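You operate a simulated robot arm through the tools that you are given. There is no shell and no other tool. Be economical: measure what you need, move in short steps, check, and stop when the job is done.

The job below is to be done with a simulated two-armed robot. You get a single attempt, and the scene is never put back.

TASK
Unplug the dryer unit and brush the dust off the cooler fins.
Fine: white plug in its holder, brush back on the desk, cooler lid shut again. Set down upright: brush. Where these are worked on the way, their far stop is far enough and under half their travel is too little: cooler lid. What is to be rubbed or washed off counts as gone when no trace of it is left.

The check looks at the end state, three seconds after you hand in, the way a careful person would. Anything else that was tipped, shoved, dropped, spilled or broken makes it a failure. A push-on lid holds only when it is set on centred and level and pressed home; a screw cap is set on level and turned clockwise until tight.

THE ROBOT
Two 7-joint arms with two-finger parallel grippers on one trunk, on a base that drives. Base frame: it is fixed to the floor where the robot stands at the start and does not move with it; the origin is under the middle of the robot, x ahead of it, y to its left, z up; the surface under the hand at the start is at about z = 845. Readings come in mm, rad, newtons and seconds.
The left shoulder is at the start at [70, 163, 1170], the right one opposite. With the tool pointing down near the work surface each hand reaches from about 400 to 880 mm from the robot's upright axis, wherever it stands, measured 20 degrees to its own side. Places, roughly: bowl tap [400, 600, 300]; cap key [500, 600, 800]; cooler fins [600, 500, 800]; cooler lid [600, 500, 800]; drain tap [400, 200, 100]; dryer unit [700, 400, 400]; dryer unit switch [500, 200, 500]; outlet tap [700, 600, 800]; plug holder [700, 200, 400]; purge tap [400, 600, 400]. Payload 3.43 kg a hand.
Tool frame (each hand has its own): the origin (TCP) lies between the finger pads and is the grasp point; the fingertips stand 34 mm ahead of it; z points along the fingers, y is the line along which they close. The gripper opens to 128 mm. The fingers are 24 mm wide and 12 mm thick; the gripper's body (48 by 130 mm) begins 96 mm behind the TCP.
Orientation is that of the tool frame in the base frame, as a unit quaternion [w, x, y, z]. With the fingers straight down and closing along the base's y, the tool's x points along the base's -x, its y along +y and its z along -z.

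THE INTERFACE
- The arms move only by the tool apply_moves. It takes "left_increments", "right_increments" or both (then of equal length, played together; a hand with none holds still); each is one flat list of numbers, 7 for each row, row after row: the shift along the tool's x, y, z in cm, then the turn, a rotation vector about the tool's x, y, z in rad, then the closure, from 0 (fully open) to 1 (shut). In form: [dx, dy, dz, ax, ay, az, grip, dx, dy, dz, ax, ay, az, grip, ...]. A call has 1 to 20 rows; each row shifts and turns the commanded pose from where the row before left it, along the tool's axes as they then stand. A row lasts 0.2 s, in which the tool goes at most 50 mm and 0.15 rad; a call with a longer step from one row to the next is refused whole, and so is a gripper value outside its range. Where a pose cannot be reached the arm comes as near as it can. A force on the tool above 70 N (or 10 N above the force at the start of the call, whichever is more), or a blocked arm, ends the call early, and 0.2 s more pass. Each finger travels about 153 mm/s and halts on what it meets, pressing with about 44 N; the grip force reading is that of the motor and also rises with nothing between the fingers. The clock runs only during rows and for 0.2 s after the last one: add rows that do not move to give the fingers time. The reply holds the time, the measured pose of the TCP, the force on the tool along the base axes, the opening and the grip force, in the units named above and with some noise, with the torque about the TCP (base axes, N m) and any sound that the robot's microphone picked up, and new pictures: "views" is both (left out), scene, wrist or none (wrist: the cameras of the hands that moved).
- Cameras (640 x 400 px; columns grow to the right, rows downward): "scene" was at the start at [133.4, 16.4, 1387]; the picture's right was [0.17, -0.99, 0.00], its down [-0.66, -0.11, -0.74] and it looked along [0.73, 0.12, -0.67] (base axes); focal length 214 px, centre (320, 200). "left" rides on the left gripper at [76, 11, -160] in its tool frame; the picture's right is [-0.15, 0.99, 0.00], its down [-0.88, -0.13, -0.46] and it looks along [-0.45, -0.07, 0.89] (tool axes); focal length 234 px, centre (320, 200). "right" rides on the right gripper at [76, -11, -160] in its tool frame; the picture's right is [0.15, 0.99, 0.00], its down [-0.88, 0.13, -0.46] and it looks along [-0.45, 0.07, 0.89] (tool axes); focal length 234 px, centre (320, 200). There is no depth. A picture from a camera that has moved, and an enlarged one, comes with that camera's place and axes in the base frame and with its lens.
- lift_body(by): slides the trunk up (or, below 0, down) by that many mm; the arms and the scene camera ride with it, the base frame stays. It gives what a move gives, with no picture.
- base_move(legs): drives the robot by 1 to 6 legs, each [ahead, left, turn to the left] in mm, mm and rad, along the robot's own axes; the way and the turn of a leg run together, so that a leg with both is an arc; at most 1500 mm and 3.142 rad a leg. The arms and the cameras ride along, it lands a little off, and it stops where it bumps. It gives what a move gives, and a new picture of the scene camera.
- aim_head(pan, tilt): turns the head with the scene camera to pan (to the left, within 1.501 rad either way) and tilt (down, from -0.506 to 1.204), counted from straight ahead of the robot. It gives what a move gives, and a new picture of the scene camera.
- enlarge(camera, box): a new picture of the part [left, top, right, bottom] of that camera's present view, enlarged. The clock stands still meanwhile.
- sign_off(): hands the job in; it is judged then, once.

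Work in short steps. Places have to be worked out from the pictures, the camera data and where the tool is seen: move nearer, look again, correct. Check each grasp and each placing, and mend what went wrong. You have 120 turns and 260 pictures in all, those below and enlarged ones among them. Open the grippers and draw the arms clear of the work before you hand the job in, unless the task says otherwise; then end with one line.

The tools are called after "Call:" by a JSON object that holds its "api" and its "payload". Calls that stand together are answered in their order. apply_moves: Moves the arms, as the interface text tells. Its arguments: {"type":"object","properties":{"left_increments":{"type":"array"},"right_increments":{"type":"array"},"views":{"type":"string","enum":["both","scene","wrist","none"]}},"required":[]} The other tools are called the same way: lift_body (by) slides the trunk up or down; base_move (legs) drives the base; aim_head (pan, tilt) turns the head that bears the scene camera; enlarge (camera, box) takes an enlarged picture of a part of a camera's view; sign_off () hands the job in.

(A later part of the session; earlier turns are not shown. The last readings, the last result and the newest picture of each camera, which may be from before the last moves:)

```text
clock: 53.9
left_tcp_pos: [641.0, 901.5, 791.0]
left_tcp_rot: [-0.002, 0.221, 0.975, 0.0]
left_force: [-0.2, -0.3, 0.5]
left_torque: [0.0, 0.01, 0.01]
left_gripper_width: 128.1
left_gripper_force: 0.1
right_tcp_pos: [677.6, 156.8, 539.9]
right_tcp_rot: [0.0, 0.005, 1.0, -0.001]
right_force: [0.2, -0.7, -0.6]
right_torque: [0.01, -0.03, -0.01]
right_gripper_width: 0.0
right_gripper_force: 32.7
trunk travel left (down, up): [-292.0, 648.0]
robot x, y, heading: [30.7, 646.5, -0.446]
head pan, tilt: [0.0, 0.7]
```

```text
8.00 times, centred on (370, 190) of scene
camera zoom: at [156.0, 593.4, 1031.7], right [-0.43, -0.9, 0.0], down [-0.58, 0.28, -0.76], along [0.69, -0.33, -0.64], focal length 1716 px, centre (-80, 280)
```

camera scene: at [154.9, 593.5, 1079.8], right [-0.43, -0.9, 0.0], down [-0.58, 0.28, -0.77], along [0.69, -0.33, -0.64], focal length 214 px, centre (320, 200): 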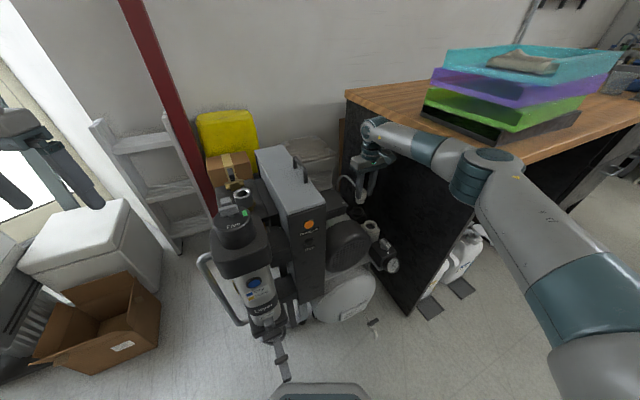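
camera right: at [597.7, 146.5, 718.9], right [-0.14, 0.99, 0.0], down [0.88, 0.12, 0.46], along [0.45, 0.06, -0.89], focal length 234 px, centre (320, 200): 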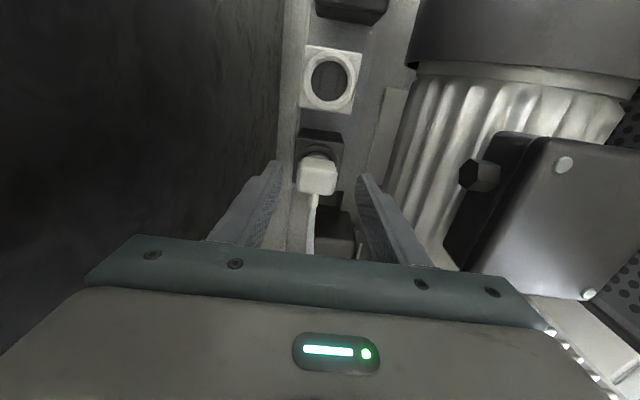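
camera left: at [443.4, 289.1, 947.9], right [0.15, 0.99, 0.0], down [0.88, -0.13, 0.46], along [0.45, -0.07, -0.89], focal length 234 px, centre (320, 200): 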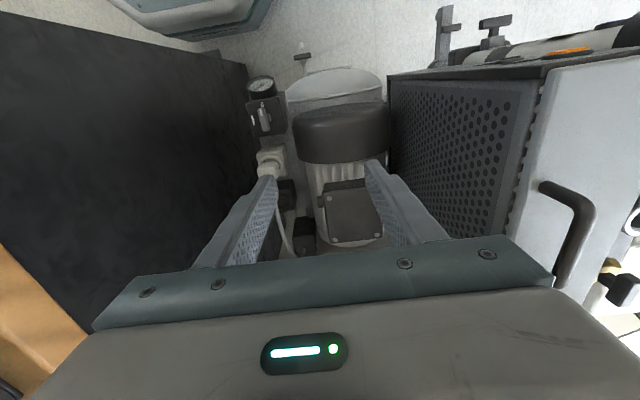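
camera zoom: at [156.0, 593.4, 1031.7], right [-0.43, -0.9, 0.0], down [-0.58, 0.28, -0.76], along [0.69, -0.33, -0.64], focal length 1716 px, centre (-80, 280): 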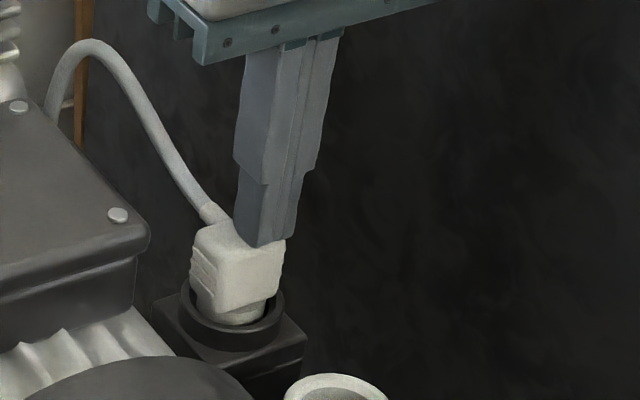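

Tips are just at the plug top; press a few mm more.

Call:
{"api": "apply_moves", "payload": {"right_increments": [0, 0, 0.3, 0, 0, 0, 1, 0, 0, 0.3, 0, 0, 0, 1, 0, 0, 0.3, 0, 0, 0, 1], "views": "none"}}

Call:
{"api": "apply_moves", "payload": {"right_increments": [0, 0, 0.3, 0, 0, 0, 1, 0, 0, 0.3, 0, 0, 0, 1], "views": "none"}}

Call:
{"api": "enlarge", "payload": {"camera": "scene", "box": [350, 165, 390, 215]}}

```text
clock: 54.7
left_tcp_pos: [640.2, 901.4, 790.6]
left_tcp_rot: [0.0, 0.221, 0.975, 0.0]
left_force: [-0.4, -1.0, -1.2]
left_torque: [0.0, -0.01, 0.0]
left_gripper_width: 128.0
left_gripper_force: 0.0
right_tcp_pos: [677.8, 156.2, 530.5]
right_tcp_rot: [0.001, 0.005, 1.0, -0.002]
right_force: [0.7, -0.4, 1.0]
right_torque: [-0.02, -0.03, 0.02]
right_gripper_width: 0.4
right_gripper_force: 32.6
trunk travel left (down, up): [-292.0, 648.0]
robot x, y, heading: [31.2, 648.9, -0.447]
head pan, tilt: [0.0, 0.7]
```

```text
clock: 55.3
left_tcp_pos: [637.7, 902.4, 791.5]
left_tcp_rot: [0.001, 0.22, 0.975, -0.002]
left_force: [0.1, -1.1, -0.3]
left_torque: [-0.01, -0.01, 0.01]
left_gripper_width: 128.2
left_gripper_force: 0.2
right_tcp_pos: [677.2, 156.8, 530.3]
right_tcp_rot: [0.005, 0.004, 1.0, -0.002]
right_force: [-0.9, -1.7, 28.3]
right_torque: [-0.01, -0.15, -0.01]
right_gripper_width: 0.0
right_gripper_force: 32.7
trunk travel left (down, up): [-292.0, 648.0]
robot x, y, heading: [34.3, 649.7, -0.446]
head pan, tilt: [0.0, 0.7]
```

```text
8.00 times, centred on (370, 190) of scene
camera zoom: at [153.6, 595.1, 1032.6], right [-0.43, -0.9, 0.0], down [-0.58, 0.28, -0.77], along [0.69, -0.33, -0.64], focal length 1716 px, centre (-80, 280)
```

zoom: 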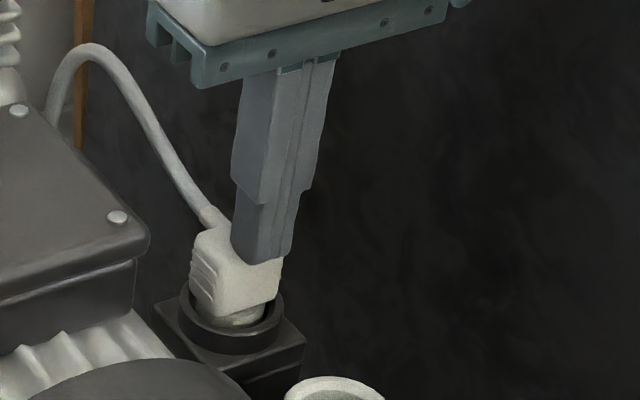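

Firm at 28 N — seated. Retreat upward, then raise the trunk back.

Call:
{"api": "apply_moves", "payload": {"right_increments": [0, 0, -2, 0, 0, 0, 1, 0, 0, -3, 0, 0, 0, 1, 0, 0, -4, 0, 0, 0, 1, 0.5, 0.5, -4, 0, 0, 0, 1, 0.5, 1, -4, 0, 0, 0, 1], "views": "wrist"}}

Call:
{"api": "lift_body", "payload": {"by": 348}}

Call:
{"api": "aim_head", "payload": {"pan": 0.3, "tilt": 0.9}}

Call:
{"api": "enlarge", "payload": {"camera": "scene", "box": [260, 170, 380, 330]}}

```text
clock: 56.5
left_tcp_pos: [640.4, 901.3, 790.5]
left_tcp_rot: [-0.001, 0.22, 0.975, 0.001]
left_force: [0.6, -0.6, 0.3]
left_torque: [-0.03, -0.03, -0.02]
left_gripper_width: 128.1
left_gripper_force: 0.0
right_tcp_pos: [668.9, 171.5, 696.9]
right_tcp_rot: [0.001, 0.003, 1.0, -0.001]
right_force: [0.7, 0.6, 0.1]
right_torque: [-0.01, -0.01, 0.01]
right_gripper_width: 0.0
right_gripper_force: 32.9
trunk travel left (down, up): [-292.0, 648.0]
robot x, y, heading: [34.1, 650.1, -0.448]
head pan, tilt: [0.0, 0.7]
camera right: at [590.8, 160.1, 856.5], right [-0.14, 0.99, 0.0], down [0.88, 0.12, 0.46], along [0.45, 0.06, -0.89], focal length 234 px, centre (320, 200)
```

right: 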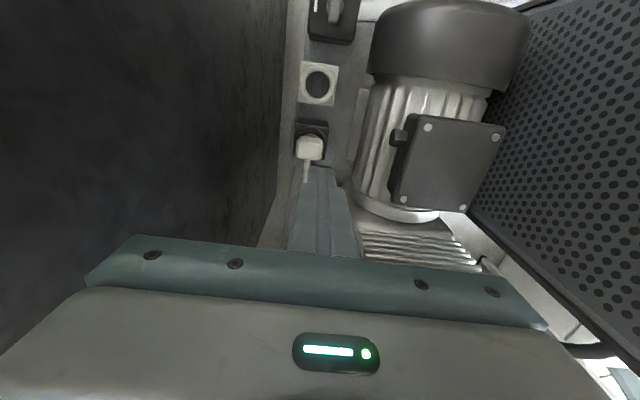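

```text
clock: 59.9
left_tcp_pos: [640.5, 902.0, 1139.5]
left_tcp_rot: [-0.001, 0.22, 0.975, -0.001]
left_force: [0.0, 0.5, -0.1]
left_torque: [-0.02, -0.02, 0.01]
left_gripper_width: 128.1
left_gripper_force: 0.1
right_tcp_pos: [668.6, 171.5, 1043.5]
right_tcp_rot: [0.0, 0.003, 1.0, -0.001]
right_force: [0.8, 0.3, 0.4]
right_torque: [-0.01, 0.0, 0.0]
right_gripper_width: 0.0
right_gripper_force: 33.0
trunk travel left (down, up): [-640.0, 300.0]
robot x, y, heading: [33.0, 650.6, -0.449]
head pan, tilt: [0.0, 0.7]
```

```text
clock: 60.7
left_tcp_pos: [640.1, 901.0, 1138.5]
left_tcp_rot: [0.0, 0.221, 0.975, 0.001]
left_force: [-0.3, -0.4, -0.5]
left_torque: [0.03, 0.0, -0.02]
left_gripper_width: 128.0
left_gripper_force: 0.1
right_tcp_pos: [668.6, 171.4, 1043.7]
right_tcp_rot: [0.001, 0.004, 1.0, -0.001]
right_force: [-0.6, 0.2, -0.8]
right_torque: [0.0, 0.01, 0.01]
right_gripper_width: 0.0
right_gripper_force: 33.0
trunk travel left (down, up): [-640.0, 300.0]
robot x, y, heading: [33.1, 648.4, -0.448]
head pan, tilt: [0.3, 0.901]
camera scene: at [154.1, 619.0, 1363.6], right [-0.14, -0.99, 0.0], down [-0.78, 0.11, -0.62], along [0.61, -0.09, -0.78], focal length 214 px, centre (320, 200)
```

scene: 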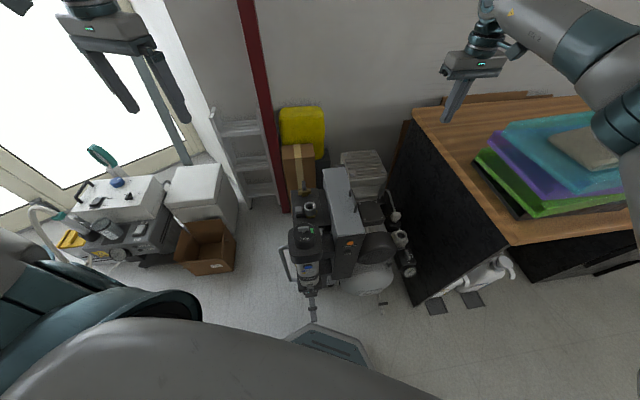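

```text
2.50 times, centred on (320, 250) of scene
camera zoom: at [154.1, 619.0, 1363.6], right [-0.14, -0.99, 0.0], down [-0.78, 0.11, -0.62], along [0.61, -0.09, -0.78], focal length 536 px, centre (320, 75)
```

zoom: 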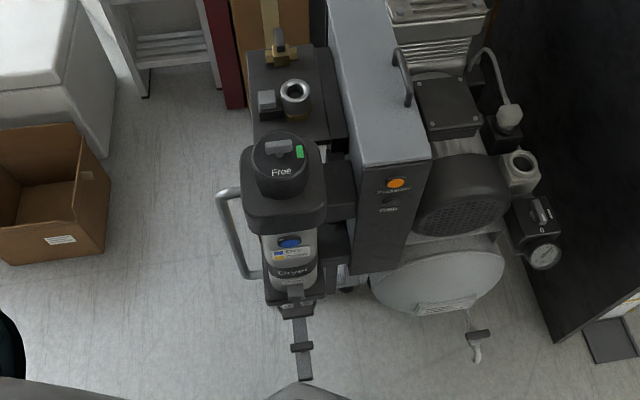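

Plug is in the holder. I back the base off the filter tap it touched, and then look at lid details.

Call:
{"api": "base_move", "payload": {"legs": [[-70, 0, 0]]}}

Call:
{"api": "enlarge", "payload": {"camera": "scene", "box": [260, 190, 380, 310]}}

Call:
{"api": "enlarge", "payload": {"camera": "scene", "box": [300, 140, 400, 240]}}

```text
clock: 61.7
left_tcp_pos: [578.1, 933.3, 1138.3]
left_tcp_rot: [-0.001, 0.22, 0.976, 0.0]
left_force: [0.5, 0.2, -0.7]
left_torque: [-0.01, -0.01, 0.0]
left_gripper_width: 128.1
left_gripper_force: 0.1
right_tcp_pos: [606.5, 201.1, 1044.2]
right_tcp_rot: [0.001, 0.003, 1.0, -0.001]
right_force: [-0.2, -0.5, 0.2]
right_torque: [0.03, -0.01, 0.02]
right_gripper_width: 0.0
right_gripper_force: 33.0
trunk travel left (down, up): [-640.0, 300.0]
robot x, y, heading: [-32.2, 675.3, -0.448]
head pan, tilt: [0.3, 0.901]
camera scene: at [91.9, 648.7, 1363.4], right [-0.14, -0.99, 0.0], down [-0.78, 0.11, -0.62], along [0.61, -0.09, -0.78], focal length 214 px, centre (320, 200)
```

scene: 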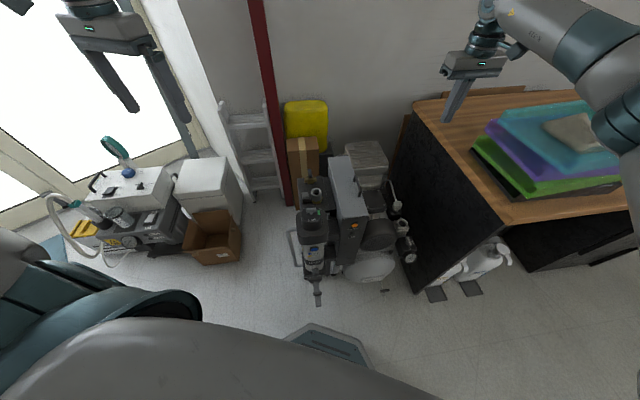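

```text
3.33 times, centred on (320, 250) of scene
camera zoom: at [91.9, 648.7, 1363.4], right [-0.14, -0.99, 0.0], down [-0.78, 0.11, -0.62], along [0.61, -0.09, -0.78], focal length 715 px, centre (320, 33)
```

zoom: 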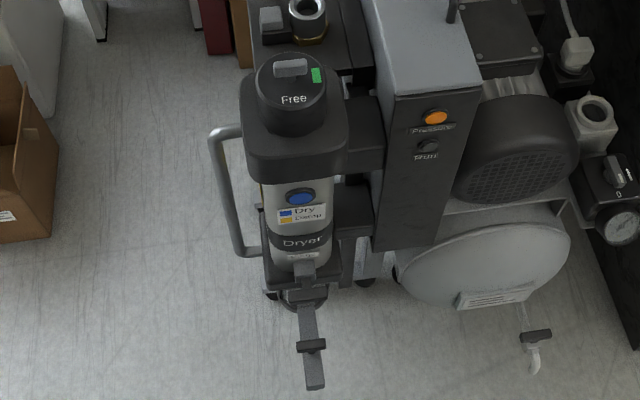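

```text
4.00 times, centred on (350, 190) of scene
camera zoom: at [91.9, 648.7, 1363.4], right [-0.14, -0.99, 0.0], down [-0.78, 0.11, -0.62], along [0.61, -0.09, -0.78], focal length 858 px, centre (200, 240)
```

zoom: 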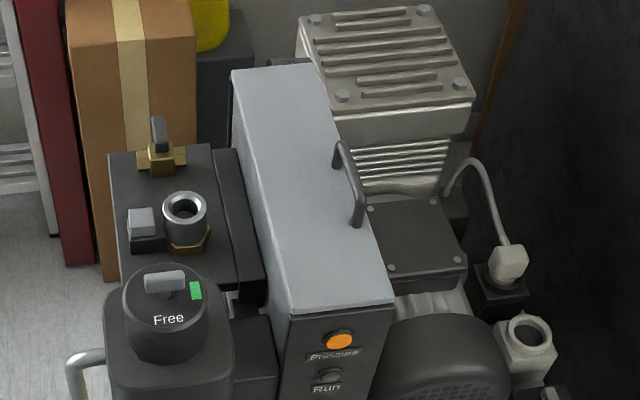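

Tap seems unmoved. Look at the lid's edge from the right wrist camera.

Call:
{"api": "enlarge", "payload": {"camera": "right", "box": [340, 60, 560, 260]}}

Call:
{"api": "enlarge", "payload": {"camera": "left", "box": [0, 0, 320, 240]}}

```text
2.00 times, centred on (450, 160) of right
camera zoom: at [529.2, 189.3, 1203.4], right [-0.14, 0.99, 0.0], down [0.88, 0.12, 0.46], along [0.45, 0.06, -0.89], focal length 468 px, centre (60, 280)
```

zoom: 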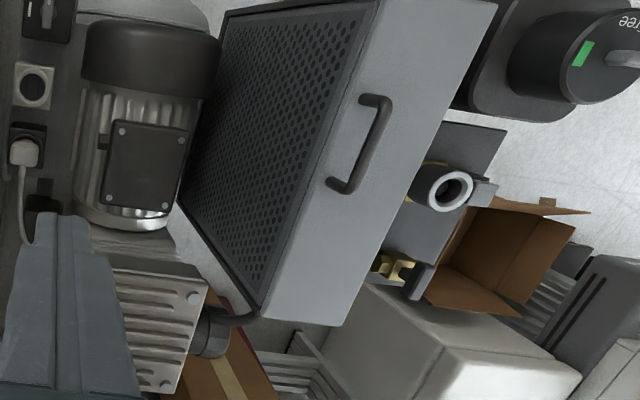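

```text
1.67 times, centred on (160, 120) of left
camera zoom: at [513.2, 973.5, 1297.6], right [0.56, 0.83, 0.0], down [0.74, -0.5, 0.45], along [0.38, -0.25, -0.89], focal length 390 px, centre (587, 333)
```

zoom: 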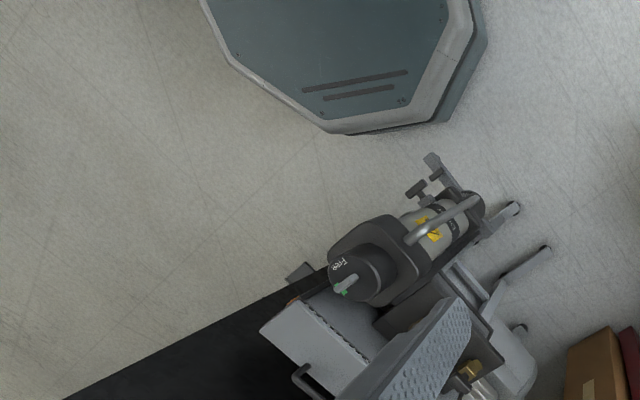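

The lid hinges on its +y edge with the handle near the −y edge. First I fetch the brush: raise the trunk to clear the tray stack, turn straight and drive right.

Call:
{"api": "lift_body", "payload": {"by": 200}}

Call:
{"api": "base_move", "payload": {"legs": [[-40, 0, 0], [0, 0, 0.448], [0, -1270, 0]]}}

Call:
{"api": "aim_head", "payload": {"pan": -0.45, "tilt": 0.8}}

```text
clock: 63.9
left_tcp_pos: [577.9, 932.9, 1337.6]
left_tcp_rot: [-0.001, 0.219, 0.976, 0.0]
left_force: [-0.2, 0.4, 0.0]
left_torque: [0.0, -0.02, 0.01]
left_gripper_width: 128.2
left_gripper_force: 0.1
right_tcp_pos: [606.8, 199.9, 1243.7]
right_tcp_rot: [0.001, 0.003, 1.0, -0.001]
right_force: [0.0, 0.5, -0.9]
right_torque: [-0.01, -0.02, 0.01]
right_gripper_width: 0.0
right_gripper_force: 33.3
trunk travel left (down, up): [-840.0, 100.0]
robot x, y, heading: [-30.1, 678.7, -0.445]
head pan, tilt: [0.3, 0.901]
```

```text
clock: 72.2
left_tcp_pos: [371.8, -118.7, 1339.0]
left_tcp_rot: [-0.001, 0.003, 1.0, 0.0]
left_force: [0.4, 1.0, 0.4]
left_torque: [-0.02, -0.01, -0.01]
left_gripper_width: 128.1
left_gripper_force: 0.0
right_tcp_pos: [707.2, -768.5, 1244.4]
right_tcp_rot: [0.001, -0.214, 0.977, -0.001]
right_force: [0.3, 0.3, -0.5]
right_torque: [0.02, 0.01, -0.02]
right_gripper_width: 0.2
right_gripper_force: 33.2
trunk travel left (down, up): [-840.0, 100.0]
robot x, y, heading: [-69.6, -603.3, -0.008]
head pan, tilt: [0.3, 0.901]
camera scene: at [52.0, -581.0, 1563.5], right [0.29, -0.96, 0.0], down [-0.75, -0.23, -0.62], along [0.59, 0.18, -0.78], focal length 214 px, centre (320, 200)
```

scene: 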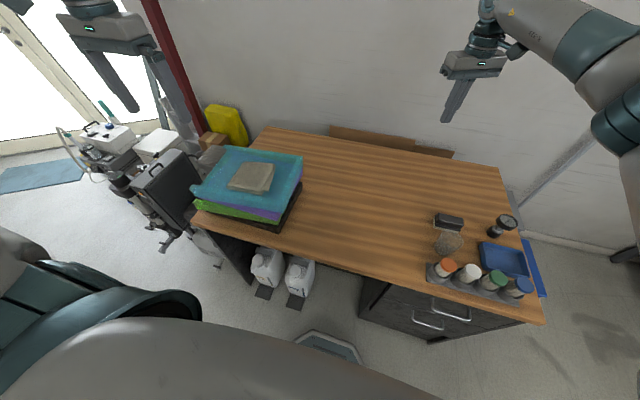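

```text
clock: 73.3
left_tcp_pos: [371.3, -118.6, 1338.2]
left_tcp_rot: [0.0, 0.002, 1.0, 0.0]
left_force: [0.2, -0.2, 0.5]
left_torque: [0.02, 0.01, 0.0]
left_gripper_width: 128.1
left_gripper_force: 0.1
right_tcp_pos: [708.3, -768.9, 1243.0]
right_tcp_rot: [0.001, -0.214, 0.977, 0.0]
right_force: [-0.3, -0.2, 0.3]
right_torque: [-0.02, 0.0, 0.01]
right_gripper_width: 0.2
right_gripper_force: 32.9
trunk travel left (down, up): [-840.0, 100.0]
robot x, y, heading: [-68.1, -603.9, -0.006]
head pan, tilt: [-0.45, 0.799]
camera scene: at [52.2, -638.7, 1571.4], right [-0.44, -0.9, 0.0], down [-0.64, 0.32, -0.7], along [0.63, -0.31, -0.72], focal length 214 px, centre (320, 200)
```

scene: 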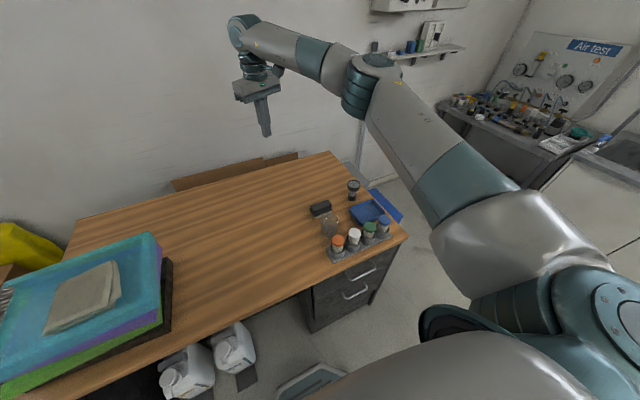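

I enlarge the brush.

Call:
{"api": "enlarge", "payload": {"camera": "scene", "box": [290, 170, 410, 270]}}

Call:
{"api": "enlarge", "payload": {"camera": "right", "box": [160, 0, 480, 240]}}

```text
4.00 times, centred on (350, 220) of scene
camera zoom: at [52.2, -638.7, 1571.4], right [-0.44, -0.9, 0.0], down [-0.64, 0.32, -0.7], along [0.63, -0.31, -0.72], focal length 858 px, centre (200, 120)
```

zoom: 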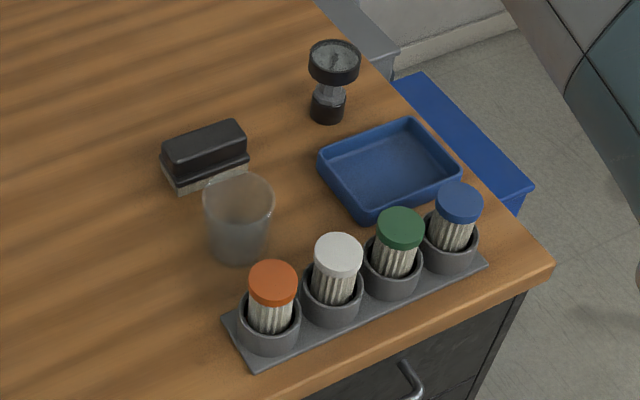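

```text
1.67 times, centred on (320, 120) of right
camera zoom: at [641.5, -811.3, 1403.7], right [-0.55, 0.84, 0.0], down [0.74, 0.49, 0.46], along [0.38, 0.25, -0.89], focal length 390 px, centre (320, 333)
```

zoom: 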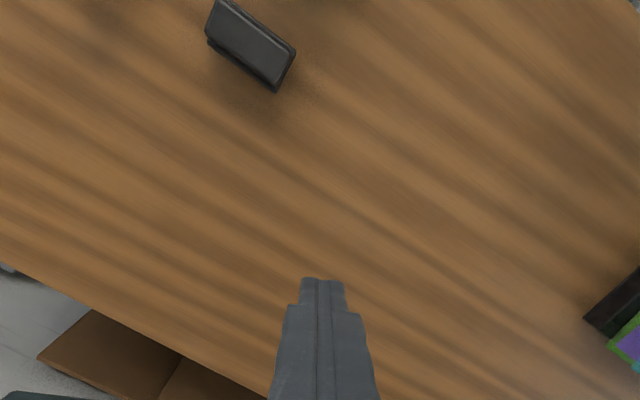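

Brush at ~(613,−922), long axis along y. I lower the trunk back 200 and bring the right hand over it, turned so the fingers close along x.

Call:
{"api": "lift_body", "payload": {"by": -200}}

Call:
{"api": "apply_moves", "payload": {"right_increments": [0, 0, 0, 0, 0, -0.143, 0.2, 0, 0, 0, 0, 0, -0.143, 0.2, 0, 0, 0, 0, 0, -0.143, 0.2, 0, 0, 0, 0, 0, -0.143, 0.2, 0, 0, 0, 0, 0, -0.143, 0.2, 0, 0, 0, 0, 0, -0.143, 0.2, 0, 0, 0, 0, 0, -0.143, 0.2, 0, 0, 0, 0, 0, -0.143, 0.2, 3.8, 2.4, 0, 0, 0, 0, 0.2, 3.8, 2.4, 0, 0, 0, 0, 0.2, 3.8, 2.4, 0, 0, 0, 0, 0.2, 3.8, 2.4, 0, 0, 0, 0, 0.2], "views": "wrist"}}

```text
clock: 75.5
left_tcp_pos: [370.6, -119.3, 1138.3]
left_tcp_rot: [-0.002, 0.003, 1.0, 0.0]
left_force: [0.0, 0.1, 0.5]
left_torque: [-0.04, -0.01, -0.03]
left_gripper_width: 128.0
left_gripper_force: 0.2
right_tcp_pos: [707.5, -769.9, 1044.1]
right_tcp_rot: [0.001, -0.214, 0.977, 0.0]
right_force: [-0.2, 0.0, -0.2]
right_torque: [0.0, 0.01, 0.01]
right_gripper_width: 0.2
right_gripper_force: 32.9
trunk travel left (down, up): [-640.0, 300.0]
robot x, y, heading: [-70.8, -606.6, -0.008]
head pan, tilt: [-0.45, 0.799]
```

```text
clock: 78.1
left_tcp_pos: [369.3, -120.9, 1139.3]
left_tcp_rot: [0.0, 0.002, 1.0, -0.001]
left_force: [0.6, 0.9, -0.2]
left_torque: [0.02, 0.01, -0.01]
left_gripper_width: 127.9
left_gripper_force: 0.2
right_tcp_pos: [479.1, -805.1, 1032.0]
right_tcp_rot: [0.001, -0.308, 0.951, 0.004]
right_force: [0.7, 1.1, 0.4]
right_torque: [0.0, -0.04, -0.02]
right_gripper_width: 102.5
right_gripper_force: 0.2
right hand out of reach, approached as far as the arm can: row 1, 2, 3, 4, 5, 6, 7, 8
trunk travel left (down, up): [-640.0, 300.0]
robot x, y, heading: [-73.9, -604.7, -0.004]
head pan, tilt: [-0.45, 0.799]
camera right: at [423.1, -860.7, 1192.4], right [-0.7, 0.72, 0.01], down [0.64, 0.62, 0.46], along [0.32, 0.33, -0.89], focal length 234 px, centre (320, 200)
```

right: 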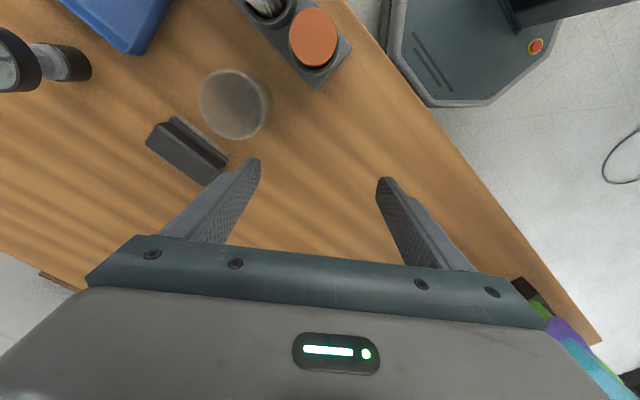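

Wrist limit that way; rotate the other direction to yaw −90°.

Call:
{"api": "apply_moves", "payload": {"right_increments": [0, 0, 0, 0, 0, 0.146, 0.2, 0, 0, 0, 0, 0, 0.146, 0.2, 0, 0, 0, 0, 0, 0.146, 0.2, 0, 0, 0, 0, 0, 0.146, 0.2, 0, 0, 0, 0, 0, 0.146, 0.2, 0, 0, 0, 0, 0, 0.146, 0.2, 0, 0, 0, 0, 0, 0.146, 0.2, 0, 0, 0, 0, 0, 0.146, 0.2, 0, 0, 0, 0, 0, 0.146, 0.2, 0, 0, 0, 0, 0, 0.146, 0.2, 0, 0, 0, 0, 0, 0.146, 0.2, 0, 0, 0, 0, 0, 0.146, 0.2, 0, 0, 0, 0, 0, 0.146, 0.2, 0, 0, 0, 0, 0, 0.146, 0.2, 0, 0, 0, 0, 0, 0.153, 0.2], "views": "none"}}

```text
refused: row 15 steps farther than a row can; nothing moved
```

Fix the last row.

Call:
{"api": "apply_moves", "payload": {"right_increments": [0, 0, 0, 0, 0, 0.146, 0.2, 0, 0, 0, 0, 0, 0.146, 0.2, 0, 0, 0, 0, 0, 0.146, 0.2, 0, 0, 0, 0, 0, 0.146, 0.2, 0, 0, 0, 0, 0, 0.146, 0.2, 0, 0, 0, 0, 0, 0.146, 0.2, 0, 0, 0, 0, 0, 0.146, 0.2, 0, 0, 0, 0, 0, 0.146, 0.2, 0, 0, 0, 0, 0, 0.146, 0.2, 0, 0, 0, 0, 0, 0.146, 0.2, 0, 0, 0, 0, 0, 0.146, 0.2, 0, 0, 0, 0, 0, 0.146, 0.2, 0, 0, 0, 0, 0, 0.146, 0.2, 0, 0, 0, 0, 0, 0.146, 0.2, 0, 0, 0, 0, 0, 0.146, 0.2], "views": "none"}}

```text
clock: 81.3
left_tcp_pos: [370.9, -118.7, 1138.6]
left_tcp_rot: [-0.002, 0.003, 1.0, -0.001]
left_force: [0.0, 0.4, 0.2]
left_torque: [-0.03, 0.0, 0.0]
left_gripper_width: 128.2
left_gripper_force: 0.0
right_tcp_pos: [478.8, -802.2, 1031.0]
right_tcp_rot: [-0.005, 0.705, 0.709, 0.002]
right_force: [0.1, 0.3, 0.7]
right_torque: [0.01, 0.01, -0.02]
right_gripper_width: 102.4
right_gripper_force: 0.1
trunk travel left (down, up): [-640.0, 300.0]
robot x, y, heading: [-70.6, -604.2, -0.013]
head pan, tilt: [-0.45, 0.799]
```

Yaw is right. Move over the brush.

Call:
{"api": "apply_moves", "payload": {"right_increments": [-3, 3.37, 0.7, 0, 0, 0, 0.2, -3, 3.37, 0.7, 0, 0, 0, 0.2, -3, 3.37, 0.7, 0, 0, 0, 0.2, -3, 3.37, 0.7, 0, 0, 0, 0.2], "views": "both"}}

Call:
{"api": "enlarge", "payload": {"camera": "right", "box": [220, 60, 420, 260]}}

```text
clock: 82.3
left_tcp_pos: [371.6, -119.0, 1138.1]
left_tcp_rot: [-0.001, 0.002, 1.0, -0.001]
left_force: [-0.1, -0.6, 0.3]
left_torque: [0.03, 0.01, 0.02]
left_gripper_width: 128.0
left_gripper_force: 0.1
right_tcp_pos: [614.8, -924.7, 1002.0]
right_tcp_rot: [-0.005, 0.705, 0.709, 0.002]
right_force: [-0.2, 0.2, -1.0]
right_torque: [0.02, 0.06, 0.02]
right_gripper_width: 102.7
right_gripper_force: 0.1
trunk travel left (down, up): [-640.0, 300.0]
robot x, y, heading: [-74.2, -607.0, -0.005]
head pan, tilt: [-0.45, 0.799]
camera scene: at [53.1, -639.6, 1371.3], right [-0.44, -0.9, 0.0], down [-0.64, 0.32, -0.7], along [0.62, -0.31, -0.72], focal length 214 px, centre (320, 200)
camera right: at [603.6, -849.7, 1164.4], right [0.99, 0.15, 0.0], down [0.14, -0.88, 0.45], along [0.07, -0.44, -0.89], focal length 234 px, centre (320, 200)
```

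scene: 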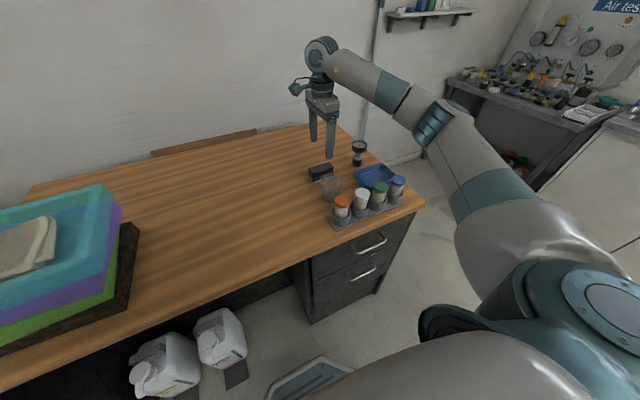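
right: 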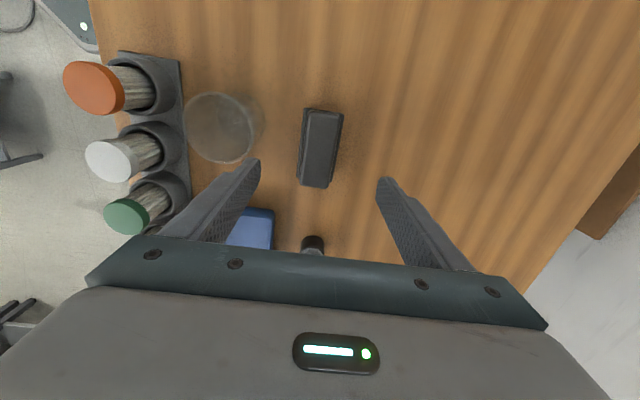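

```text
2.00 times, centred on (320, 160) of right
camera zoom: at [603.6, -849.7, 1164.4], right [0.99, 0.15, 0.0], down [0.14, -0.88, 0.45], along [0.07, -0.44, -0.89], focal length 468 px, centre (320, 280)
```

zoom: 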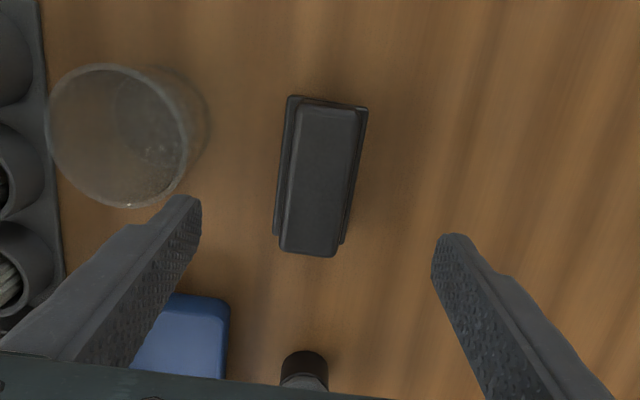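

Brush centre ~(615,−921), ~43×95 mm, yaw ~+0.08. Descend to z≈930 with narrower opening and look from the side.

Call:
{"api": "apply_moves", "payload": {"right_increments": [0.3, 0, 1.5, 0, 0, -0.08, 0.4, 0, 0, 1.9, 0, 0, 0, 0.4, 0, 0, 1.9, 0, 0, 0, 0.4, 0, 0, 1.9, 0, 0, 0, 0.4], "views": "wrist"}}

Call:
{"api": "enlarge", "payload": {"camera": "scene", "box": [290, 120, 370, 200]}}

```text
clock: 83.3
left_tcp_pos: [372.5, -119.0, 1137.9]
left_tcp_rot: [-0.001, 0.003, 1.0, 0.0]
left_force: [0.4, 0.4, 0.6]
left_torque: [-0.04, -0.02, -0.03]
left_gripper_width: 128.1
left_gripper_force: 0.0
right_tcp_pos: [614.6, -919.6, 930.7]
right_tcp_rot: [-0.005, 0.676, 0.737, 0.001]
right_force: [-0.5, -0.1, 0.4]
right_torque: [0.04, 0.03, -0.02]
right_gripper_width: 76.9
right_gripper_force: 0.2
trunk travel left (down, up): [-640.0, 300.0]
robot x, y, heading: [-71.1, -606.5, -0.011]
head pan, tilt: [-0.45, 0.799]
camera right: at [596.6, -846.1, 1090.8], right [0.97, 0.23, 0.0], down [0.21, -0.87, 0.45], along [0.1, -0.44, -0.89], focal length 234 px, centre (320, 200)
```

right: 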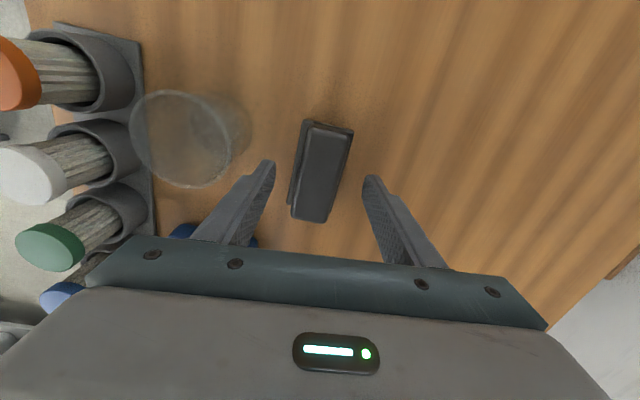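

```text
5.00 times, centred on (330, 160) of scene
camera zoom: at [52.7, -639.4, 1371.4], right [-0.44, -0.9, 0.0], down [-0.64, 0.32, -0.7], along [0.63, -0.31, -0.72], focal length 1072 px, centre (270, 400)
```

zoom: 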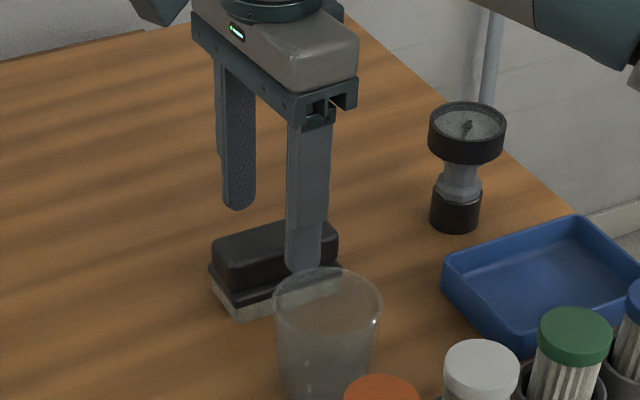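

Descend 22 mm to grip the dark handle, and close.

Call:
{"api": "apply_moves", "payload": {"right_increments": [0, 0, 1.2, 0, 0, 0, 0.4, 0, 0, 1.0, 0, 0, 0, 0.4, 0, 0, 0, 0, 0, 0, 0.7, 0, 0, 0, 0, 0, 0, 1, 0, 0, 0, 0, 0, 0, 1, 0, 0, 0, 0, 0, 0, 1], "views": "wrist"}}

Call:
{"api": "enlarge", "payload": {"camera": "scene", "box": [290, 120, 370, 200]}}

```text
clock: 84.7
left_tcp_pos: [371.5, -119.2, 1137.3]
left_tcp_rot: [-0.002, 0.003, 1.0, 0.0]
left_force: [-0.7, 0.2, 0.5]
left_torque: [-0.01, 0.0, 0.0]
left_gripper_width: 128.0
left_gripper_force: 0.0
right_tcp_pos: [614.5, -918.7, 907.5]
right_tcp_rot: [-0.004, 0.676, 0.737, 0.002]
right_force: [0.5, -0.8, -0.2]
right_torque: [0.01, 0.03, 0.0]
right_gripper_width: 37.0
right_gripper_force: 44.1
trunk travel left (down, up): [-640.0, 300.0]
robot x, y, heading: [-68.1, -604.5, -0.005]
head pan, tilt: [-0.45, 0.799]
camera right: at [596.2, -845.6, 1068.9], right [0.97, 0.23, 0.0], down [0.21, -0.87, 0.45], along [0.1, -0.44, -0.89], focal length 234 px, centre (320, 200)
```

right: 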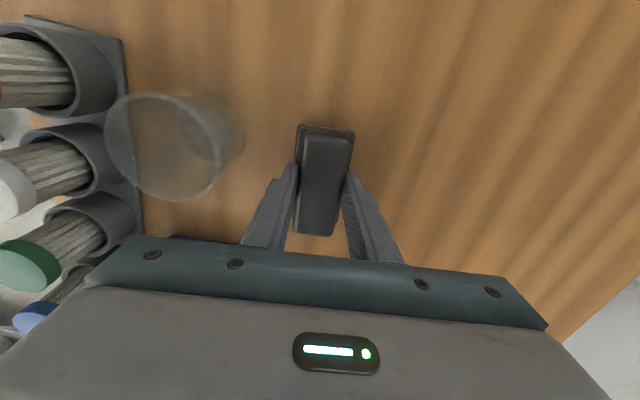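

```text
5.00 times, centred on (330, 160) of scene
camera zoom: at [52.2, -639.2, 1371.4], right [-0.44, -0.9, 0.0], down [-0.64, 0.32, -0.7], along [0.63, -0.31, -0.72], focal length 1072 px, centre (270, 400)
```

zoom: 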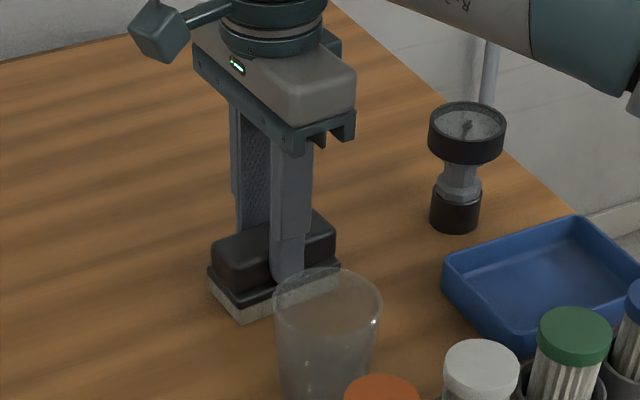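

Gripped at 37 mm. Lift up and verify.

Call:
{"api": "apply_moves", "payload": {"right_increments": [0, 0, -1, 0, 0, 0, 1, 0, 0, -3, 0, 0, 0, 1, 0, 0, -4, 0, 0, 0, 1, 0, 0, -4, 0, 0, 0, 1, 0, 0, -4, 0, 0, 0, 1, 0, 0, -4, 0, 0, 0, 1], "views": "wrist"}}

Call:
{"api": "enlarge", "payload": {"camera": "scene", "box": [260, 60, 420, 220]}}

```text
clock: 86.1
left_tcp_pos: [370.2, -118.2, 1138.6]
left_tcp_rot: [-0.001, 0.002, 1.0, 0.0]
left_force: [0.3, 0.8, 1.2]
left_torque: [0.0, -0.02, -0.02]
left_gripper_width: 128.2
left_gripper_force: 0.0
right_tcp_pos: [614.3, -918.1, 1108.1]
right_tcp_rot: [-0.005, 0.676, 0.737, 0.002]
right_force: [0.7, 0.9, -0.8]
right_torque: [-0.06, -0.02, 0.02]
right_gripper_width: 37.1
right_gripper_force: 43.6
trunk travel left (down, up): [-640.0, 300.0]
robot x, y, heading: [-74.6, -602.5, -0.004]
head pan, tilt: [-0.45, 0.799]
camera right: at [594.6, -846.4, 1269.2], right [0.97, 0.23, 0.0], down [0.21, -0.87, 0.45], along [0.1, -0.44, -0.89], focal length 234 px, centre (320, 200)
```

right: 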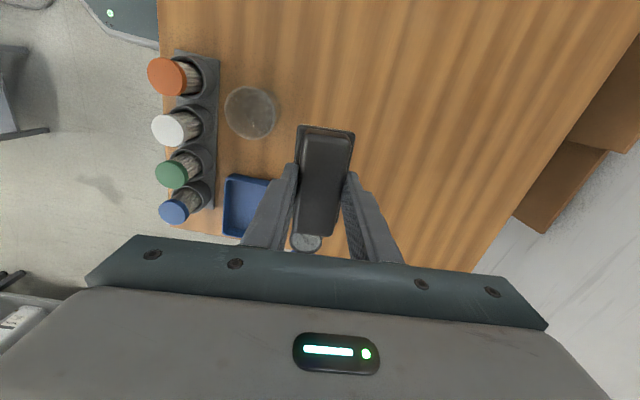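

```text
2.50 times, centred on (340, 140) of scene
camera zoom: at [51.2, -638.5, 1371.5], right [-0.44, -0.9, 0.0], down [-0.64, 0.32, -0.7], along [0.63, -0.31, -0.72], focal length 536 px, centre (270, 350)
```

zoom: 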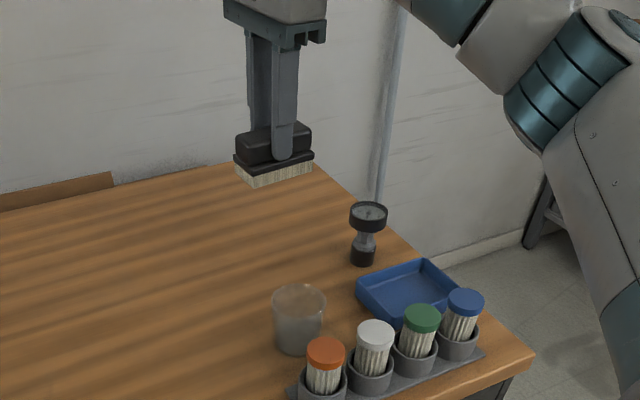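

Brush held. Raise the trunk, and drive left to the cooler.

Call:
{"api": "lift_body", "payload": {"by": 200}}

Call:
{"api": "base_move", "payload": {"legs": [[0, 1085, 0], [30, 0, 0]]}}

Call:
{"api": "aim_head", "payload": {"pan": 0.0, "tilt": 0.85}}

```text
clock: 88.2
left_tcp_pos: [372.5, -119.9, 1338.6]
left_tcp_rot: [-0.001, 0.003, 1.0, 0.0]
left_force: [-0.7, -0.2, -0.7]
left_torque: [-0.01, 0.0, -0.02]
left_gripper_width: 128.0
left_gripper_force: 0.1
right_tcp_pos: [614.5, -920.5, 1308.4]
right_tcp_rot: [-0.004, 0.676, 0.737, 0.002]
right_force: [0.9, -0.3, -1.2]
right_torque: [-0.02, -0.02, -0.02]
right_gripper_width: 37.1
right_gripper_force: 43.4
trunk travel left (down, up): [-840.0, 100.0]
robot x, y, heading: [-71.5, -608.2, -0.004]
head pan, tilt: [-0.45, 0.799]
```

```text
clock: 94.2
left_tcp_pos: [408.6, 955.5, 1341.7]
left_tcp_rot: [0.003, 0.008, 1.0, 0.0]
left_force: [0.1, -0.6, 0.6]
left_torque: [0.0, -0.09, -0.04]
left_gripper_width: 127.8
left_gripper_force: 0.0
right_tcp_pos: [644.4, 152.3, 1312.5]
right_tcp_rot: [-0.002, 0.68, 0.733, 0.005]
right_force: [-1.0, -0.9, -0.6]
right_torque: [0.02, -0.09, -0.01]
right_gripper_width: 37.2
right_gripper_force: 43.9
trunk travel left (down, up): [-840.0, 100.0]
robot x, y, heading: [-33.2, 474.2, -0.016]
head pan, tilt: [-0.45, 0.799]
camera scene: at [84.0, 438.7, 1572.4], right [-0.45, -0.89, 0.0], down [-0.64, 0.32, -0.7], along [0.63, -0.31, -0.71], focal length 214 px, centre (320, 200)
```

scene: 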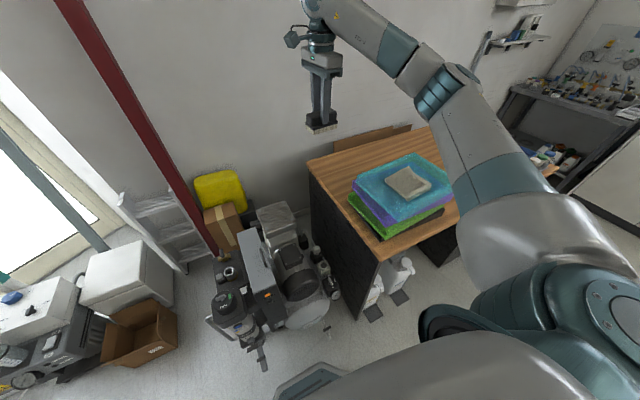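

```text
clock: 95.1
left_tcp_pos: [419.0, 955.8, 1337.6]
left_tcp_rot: [-0.001, 0.008, 1.0, 0.0]
left_force: [-0.5, -0.2, -1.4]
left_torque: [-0.01, 0.01, -0.03]
left_gripper_width: 128.3
left_gripper_force: 0.1
right_tcp_pos: [654.5, 151.4, 1306.9]
right_tcp_rot: [-0.005, 0.68, 0.734, 0.002]
right_force: [0.4, -0.4, -1.7]
right_torque: [-0.03, 0.01, 0.0]
right_gripper_width: 37.3
right_gripper_force: 44.1
trunk travel left (down, up): [-840.0, 100.0]
robot x, y, heading: [-31.1, 473.5, -0.019]
head pan, tilt: [0.0, 0.85]
camera scene: at [102.1, 473.7, 1567.2], right [-0.02, -1.0, 0.0], down [-0.75, 0.01, -0.66], along [0.66, -0.01, -0.75], focal length 214 px, centre (320, 200)
```

scene: 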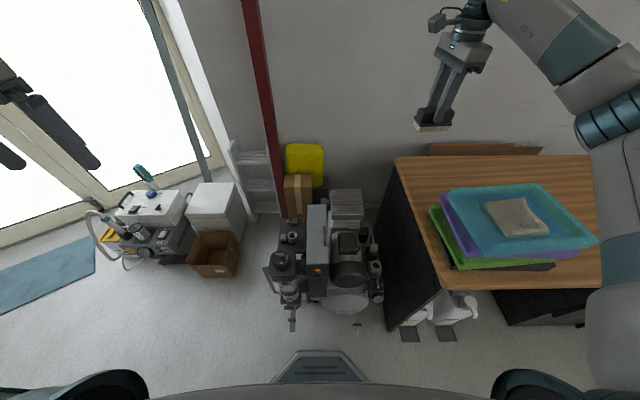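

Lower the trunk 200 and bring the left hand above the lid handle.

Call:
{"api": "lift_body", "payload": {"by": -200}}

Call:
{"api": "apply_moves", "payload": {"left_increments": [-1.1, -4.33, 1.48, 0, 0, 0, 0.4, -1.1, -4.33, 1.48, 0, 0, 0, 0.4, -1.1, -4.33, 1.48, 0, 0, 0, 0.4, -1.1, -4.33, 1.48, 0, 0, 0, 0.4, -1.1, -4.33, 1.48, 0, 0, 0, 0.4, -1.1, -4.33, 1.48, 0, 0, 0, 0.4, -1.1, -4.33, 1.48, 0, 0, 0, 0.4, -1.1, -4.33, 1.48, 0, 0, 0, 0.4, -1.1, -4.33, 1.48, 0, 0, 0, 0.4, -1.1, -4.33, 1.48, 0, 0, 0, 0.4, -1.1, -4.33, 1.48, 0, 0, 0, 0.4, -1.1, -4.33, 1.48, 0, 0, 0, 0.4], "views": "both"}}

Call:
{"api": "enlarge", "payload": {"camera": "left", "box": [220, 60, 420, 260]}}

```text
clock: 97.3
left_tcp_pos: [418.2, 956.2, 1138.8]
left_tcp_rot: [0.0, 0.008, 1.0, 0.0]
left_force: [0.1, 0.3, -0.4]
left_torque: [-0.01, 0.03, -0.01]
left_gripper_width: 127.9
left_gripper_force: 0.0
right_tcp_pos: [653.7, 153.4, 1107.8]
right_tcp_rot: [-0.004, 0.68, 0.734, 0.002]
right_force: [0.1, 0.2, -1.1]
right_torque: [-0.01, 0.0, 0.02]
right_gripper_width: 37.1
right_gripper_force: 44.1
trunk travel left (down, up): [-640.0, 300.0]
robot x, y, heading: [-28.4, 474.7, -0.019]
head pan, tilt: [0.0, 0.85]
```

```text
clock: 99.9
left_tcp_pos: [494.9, 597.5, 1005.7]
left_tcp_rot: [0.0, 0.008, 1.0, -0.002]
left_force: [0.6, 0.7, 0.3]
left_torque: [-0.02, -0.03, -0.02]
left_gripper_width: 76.7
left_gripper_force: 0.1
left hand out of reach, approached as far as the arm can: row 9, 10, 11, 12
right_tcp_pos: [651.7, 152.7, 1107.5]
right_tcp_rot: [-0.004, 0.679, 0.734, 0.003]
right_force: [-1.0, 0.2, -0.8]
right_torque: [-0.02, -0.07, -0.02]
right_gripper_width: 37.2
right_gripper_force: 44.1
trunk travel left (down, up): [-640.0, 300.0]
robot x, y, heading: [-26.9, 475.9, -0.017]
head pan, tilt: [0.0, 0.85]
camera scene: at [99.3, 473.9, 1367.5], right [-0.02, -1.0, 0.0], down [-0.75, 0.01, -0.66], along [0.66, -0.01, -0.75], focal length 214 px, centre (320, 200)
camera left: at [418.1, 609.2, 1164.2], right [0.16, 0.99, 0.0], down [0.88, -0.14, 0.46], along [0.45, -0.08, -0.89], focal length 234 px, centre (320, 200)
```

scene: 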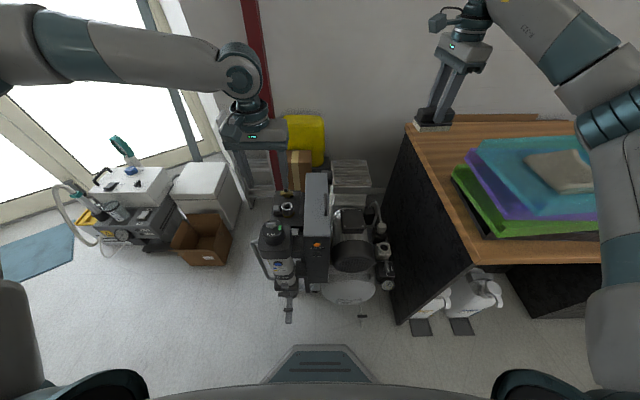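
left: 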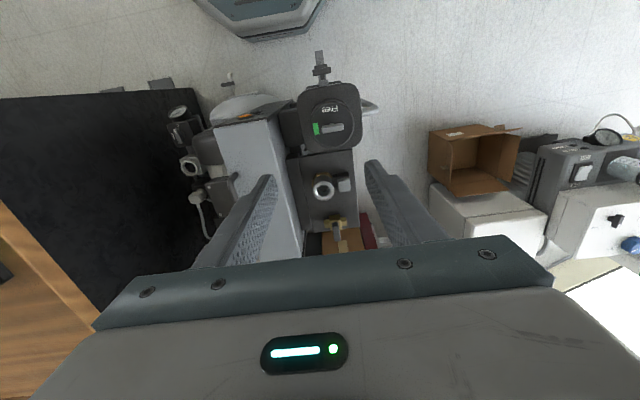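

```text
2.00 times, centred on (320, 160) of left
camera zoom: at [418.1, 609.2, 1164.2], right [0.16, 0.99, 0.0], down [0.88, -0.14, 0.46], along [0.45, -0.08, -0.89], focal length 468 px, centre (320, 280)
```

zoom: 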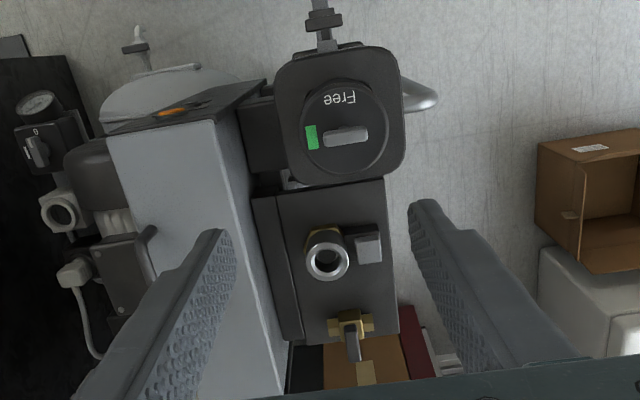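

Cross-body reach is limited. I'll place the robot at y≈205 so the left hand has the handle on its own side; first raise the right hand above the stack.

Call:
{"api": "apply_moves", "payload": {"right_increments": [0, 0, -4, 0, 0, 0, 1, 0, 0, -4, 0, 0, 0, 1, 0, 0, -4, 0, 0, 0, 1], "left_increments": [0, 2, -2, 0, 0, 0, 0.4, 0, 2, -2, 0, 0, 0, 0.4, 0, 2, -2, 0, 0, 0, 0.4], "views": "none"}}

Call:
{"api": "base_move", "payload": {"legs": [[-10, -270, 0.02]]}}

Call:
{"api": "enlarge", "payload": {"camera": "left", "box": [220, 60, 420, 260]}}

```text
clock: 100.7
left_tcp_pos: [496.5, 659.2, 1064.7]
left_tcp_rot: [0.0, 0.007, 1.0, 0.0]
left_force: [-0.1, 0.6, 1.3]
left_torque: [-0.04, -0.05, 0.0]
left_gripper_width: 76.4
left_gripper_force: 0.0
right_tcp_pos: [650.9, 154.2, 1231.2]
right_tcp_rot: [-0.003, 0.679, 0.734, 0.003]
right_force: [-0.4, 0.6, -0.7]
right_torque: [-0.02, -0.03, 0.0]
right_gripper_width: 37.0
right_gripper_force: 43.7
trunk travel left (down, up): [-640.0, 300.0]
robot x, y, heading: [-27.5, 472.6, -0.012]
head pan, tilt: [0.0, 0.85]
```

```text
clock: 102.6
left_tcp_pos: [481.7, 396.7, 1064.8]
left_tcp_rot: [0.0, 0.0, 1.0, 0.0]
left_force: [0.1, -0.3, 0.1]
left_torque: [0.01, 0.0, -0.02]
left_gripper_width: 76.5
left_gripper_force: 0.0
right_tcp_pos: [645.7, -105.5, 1228.5]
right_tcp_rot: [-0.004, 0.674, 0.739, 0.002]
right_force: [0.3, 0.2, -0.5]
right_torque: [-0.01, -0.01, 0.0]
right_gripper_width: 36.8
right_gripper_force: 44.0
trunk travel left (down, up): [-640.0, 300.0]
robot x, y, heading: [-39.9, 202.6, -0.003]
head pan, tilt: [0.0, 0.85]
camera scene: at [87.5, 205.8, 1367.4], right [0.0, -1.0, 0.0], down [-0.75, 0.0, -0.66], along [0.66, 0.0, -0.75], focal length 214 px, centre (320, 200)
```

scene: 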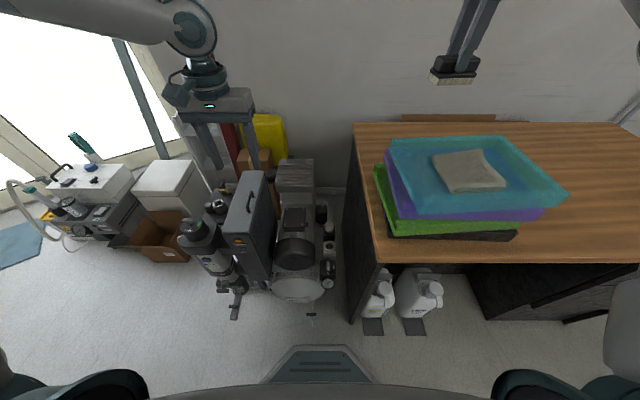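

```text
2.00 times, centred on (320, 160) of left
camera zoom: at [404.7, 406.1, 1224.2], right [0.15, 0.99, 0.0], down [0.88, -0.13, 0.46], along [0.45, -0.07, -0.89], focal length 468 px, centre (320, 280)
```

zoom: 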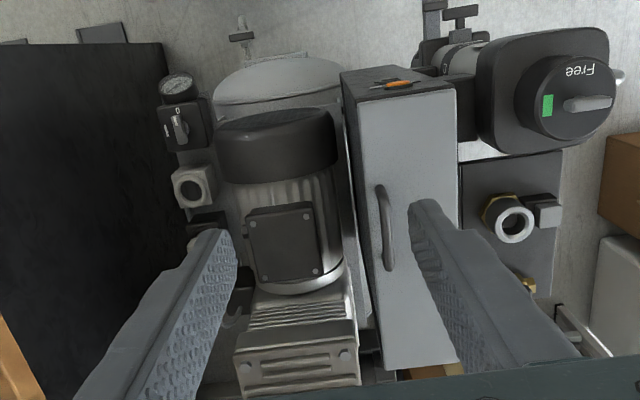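

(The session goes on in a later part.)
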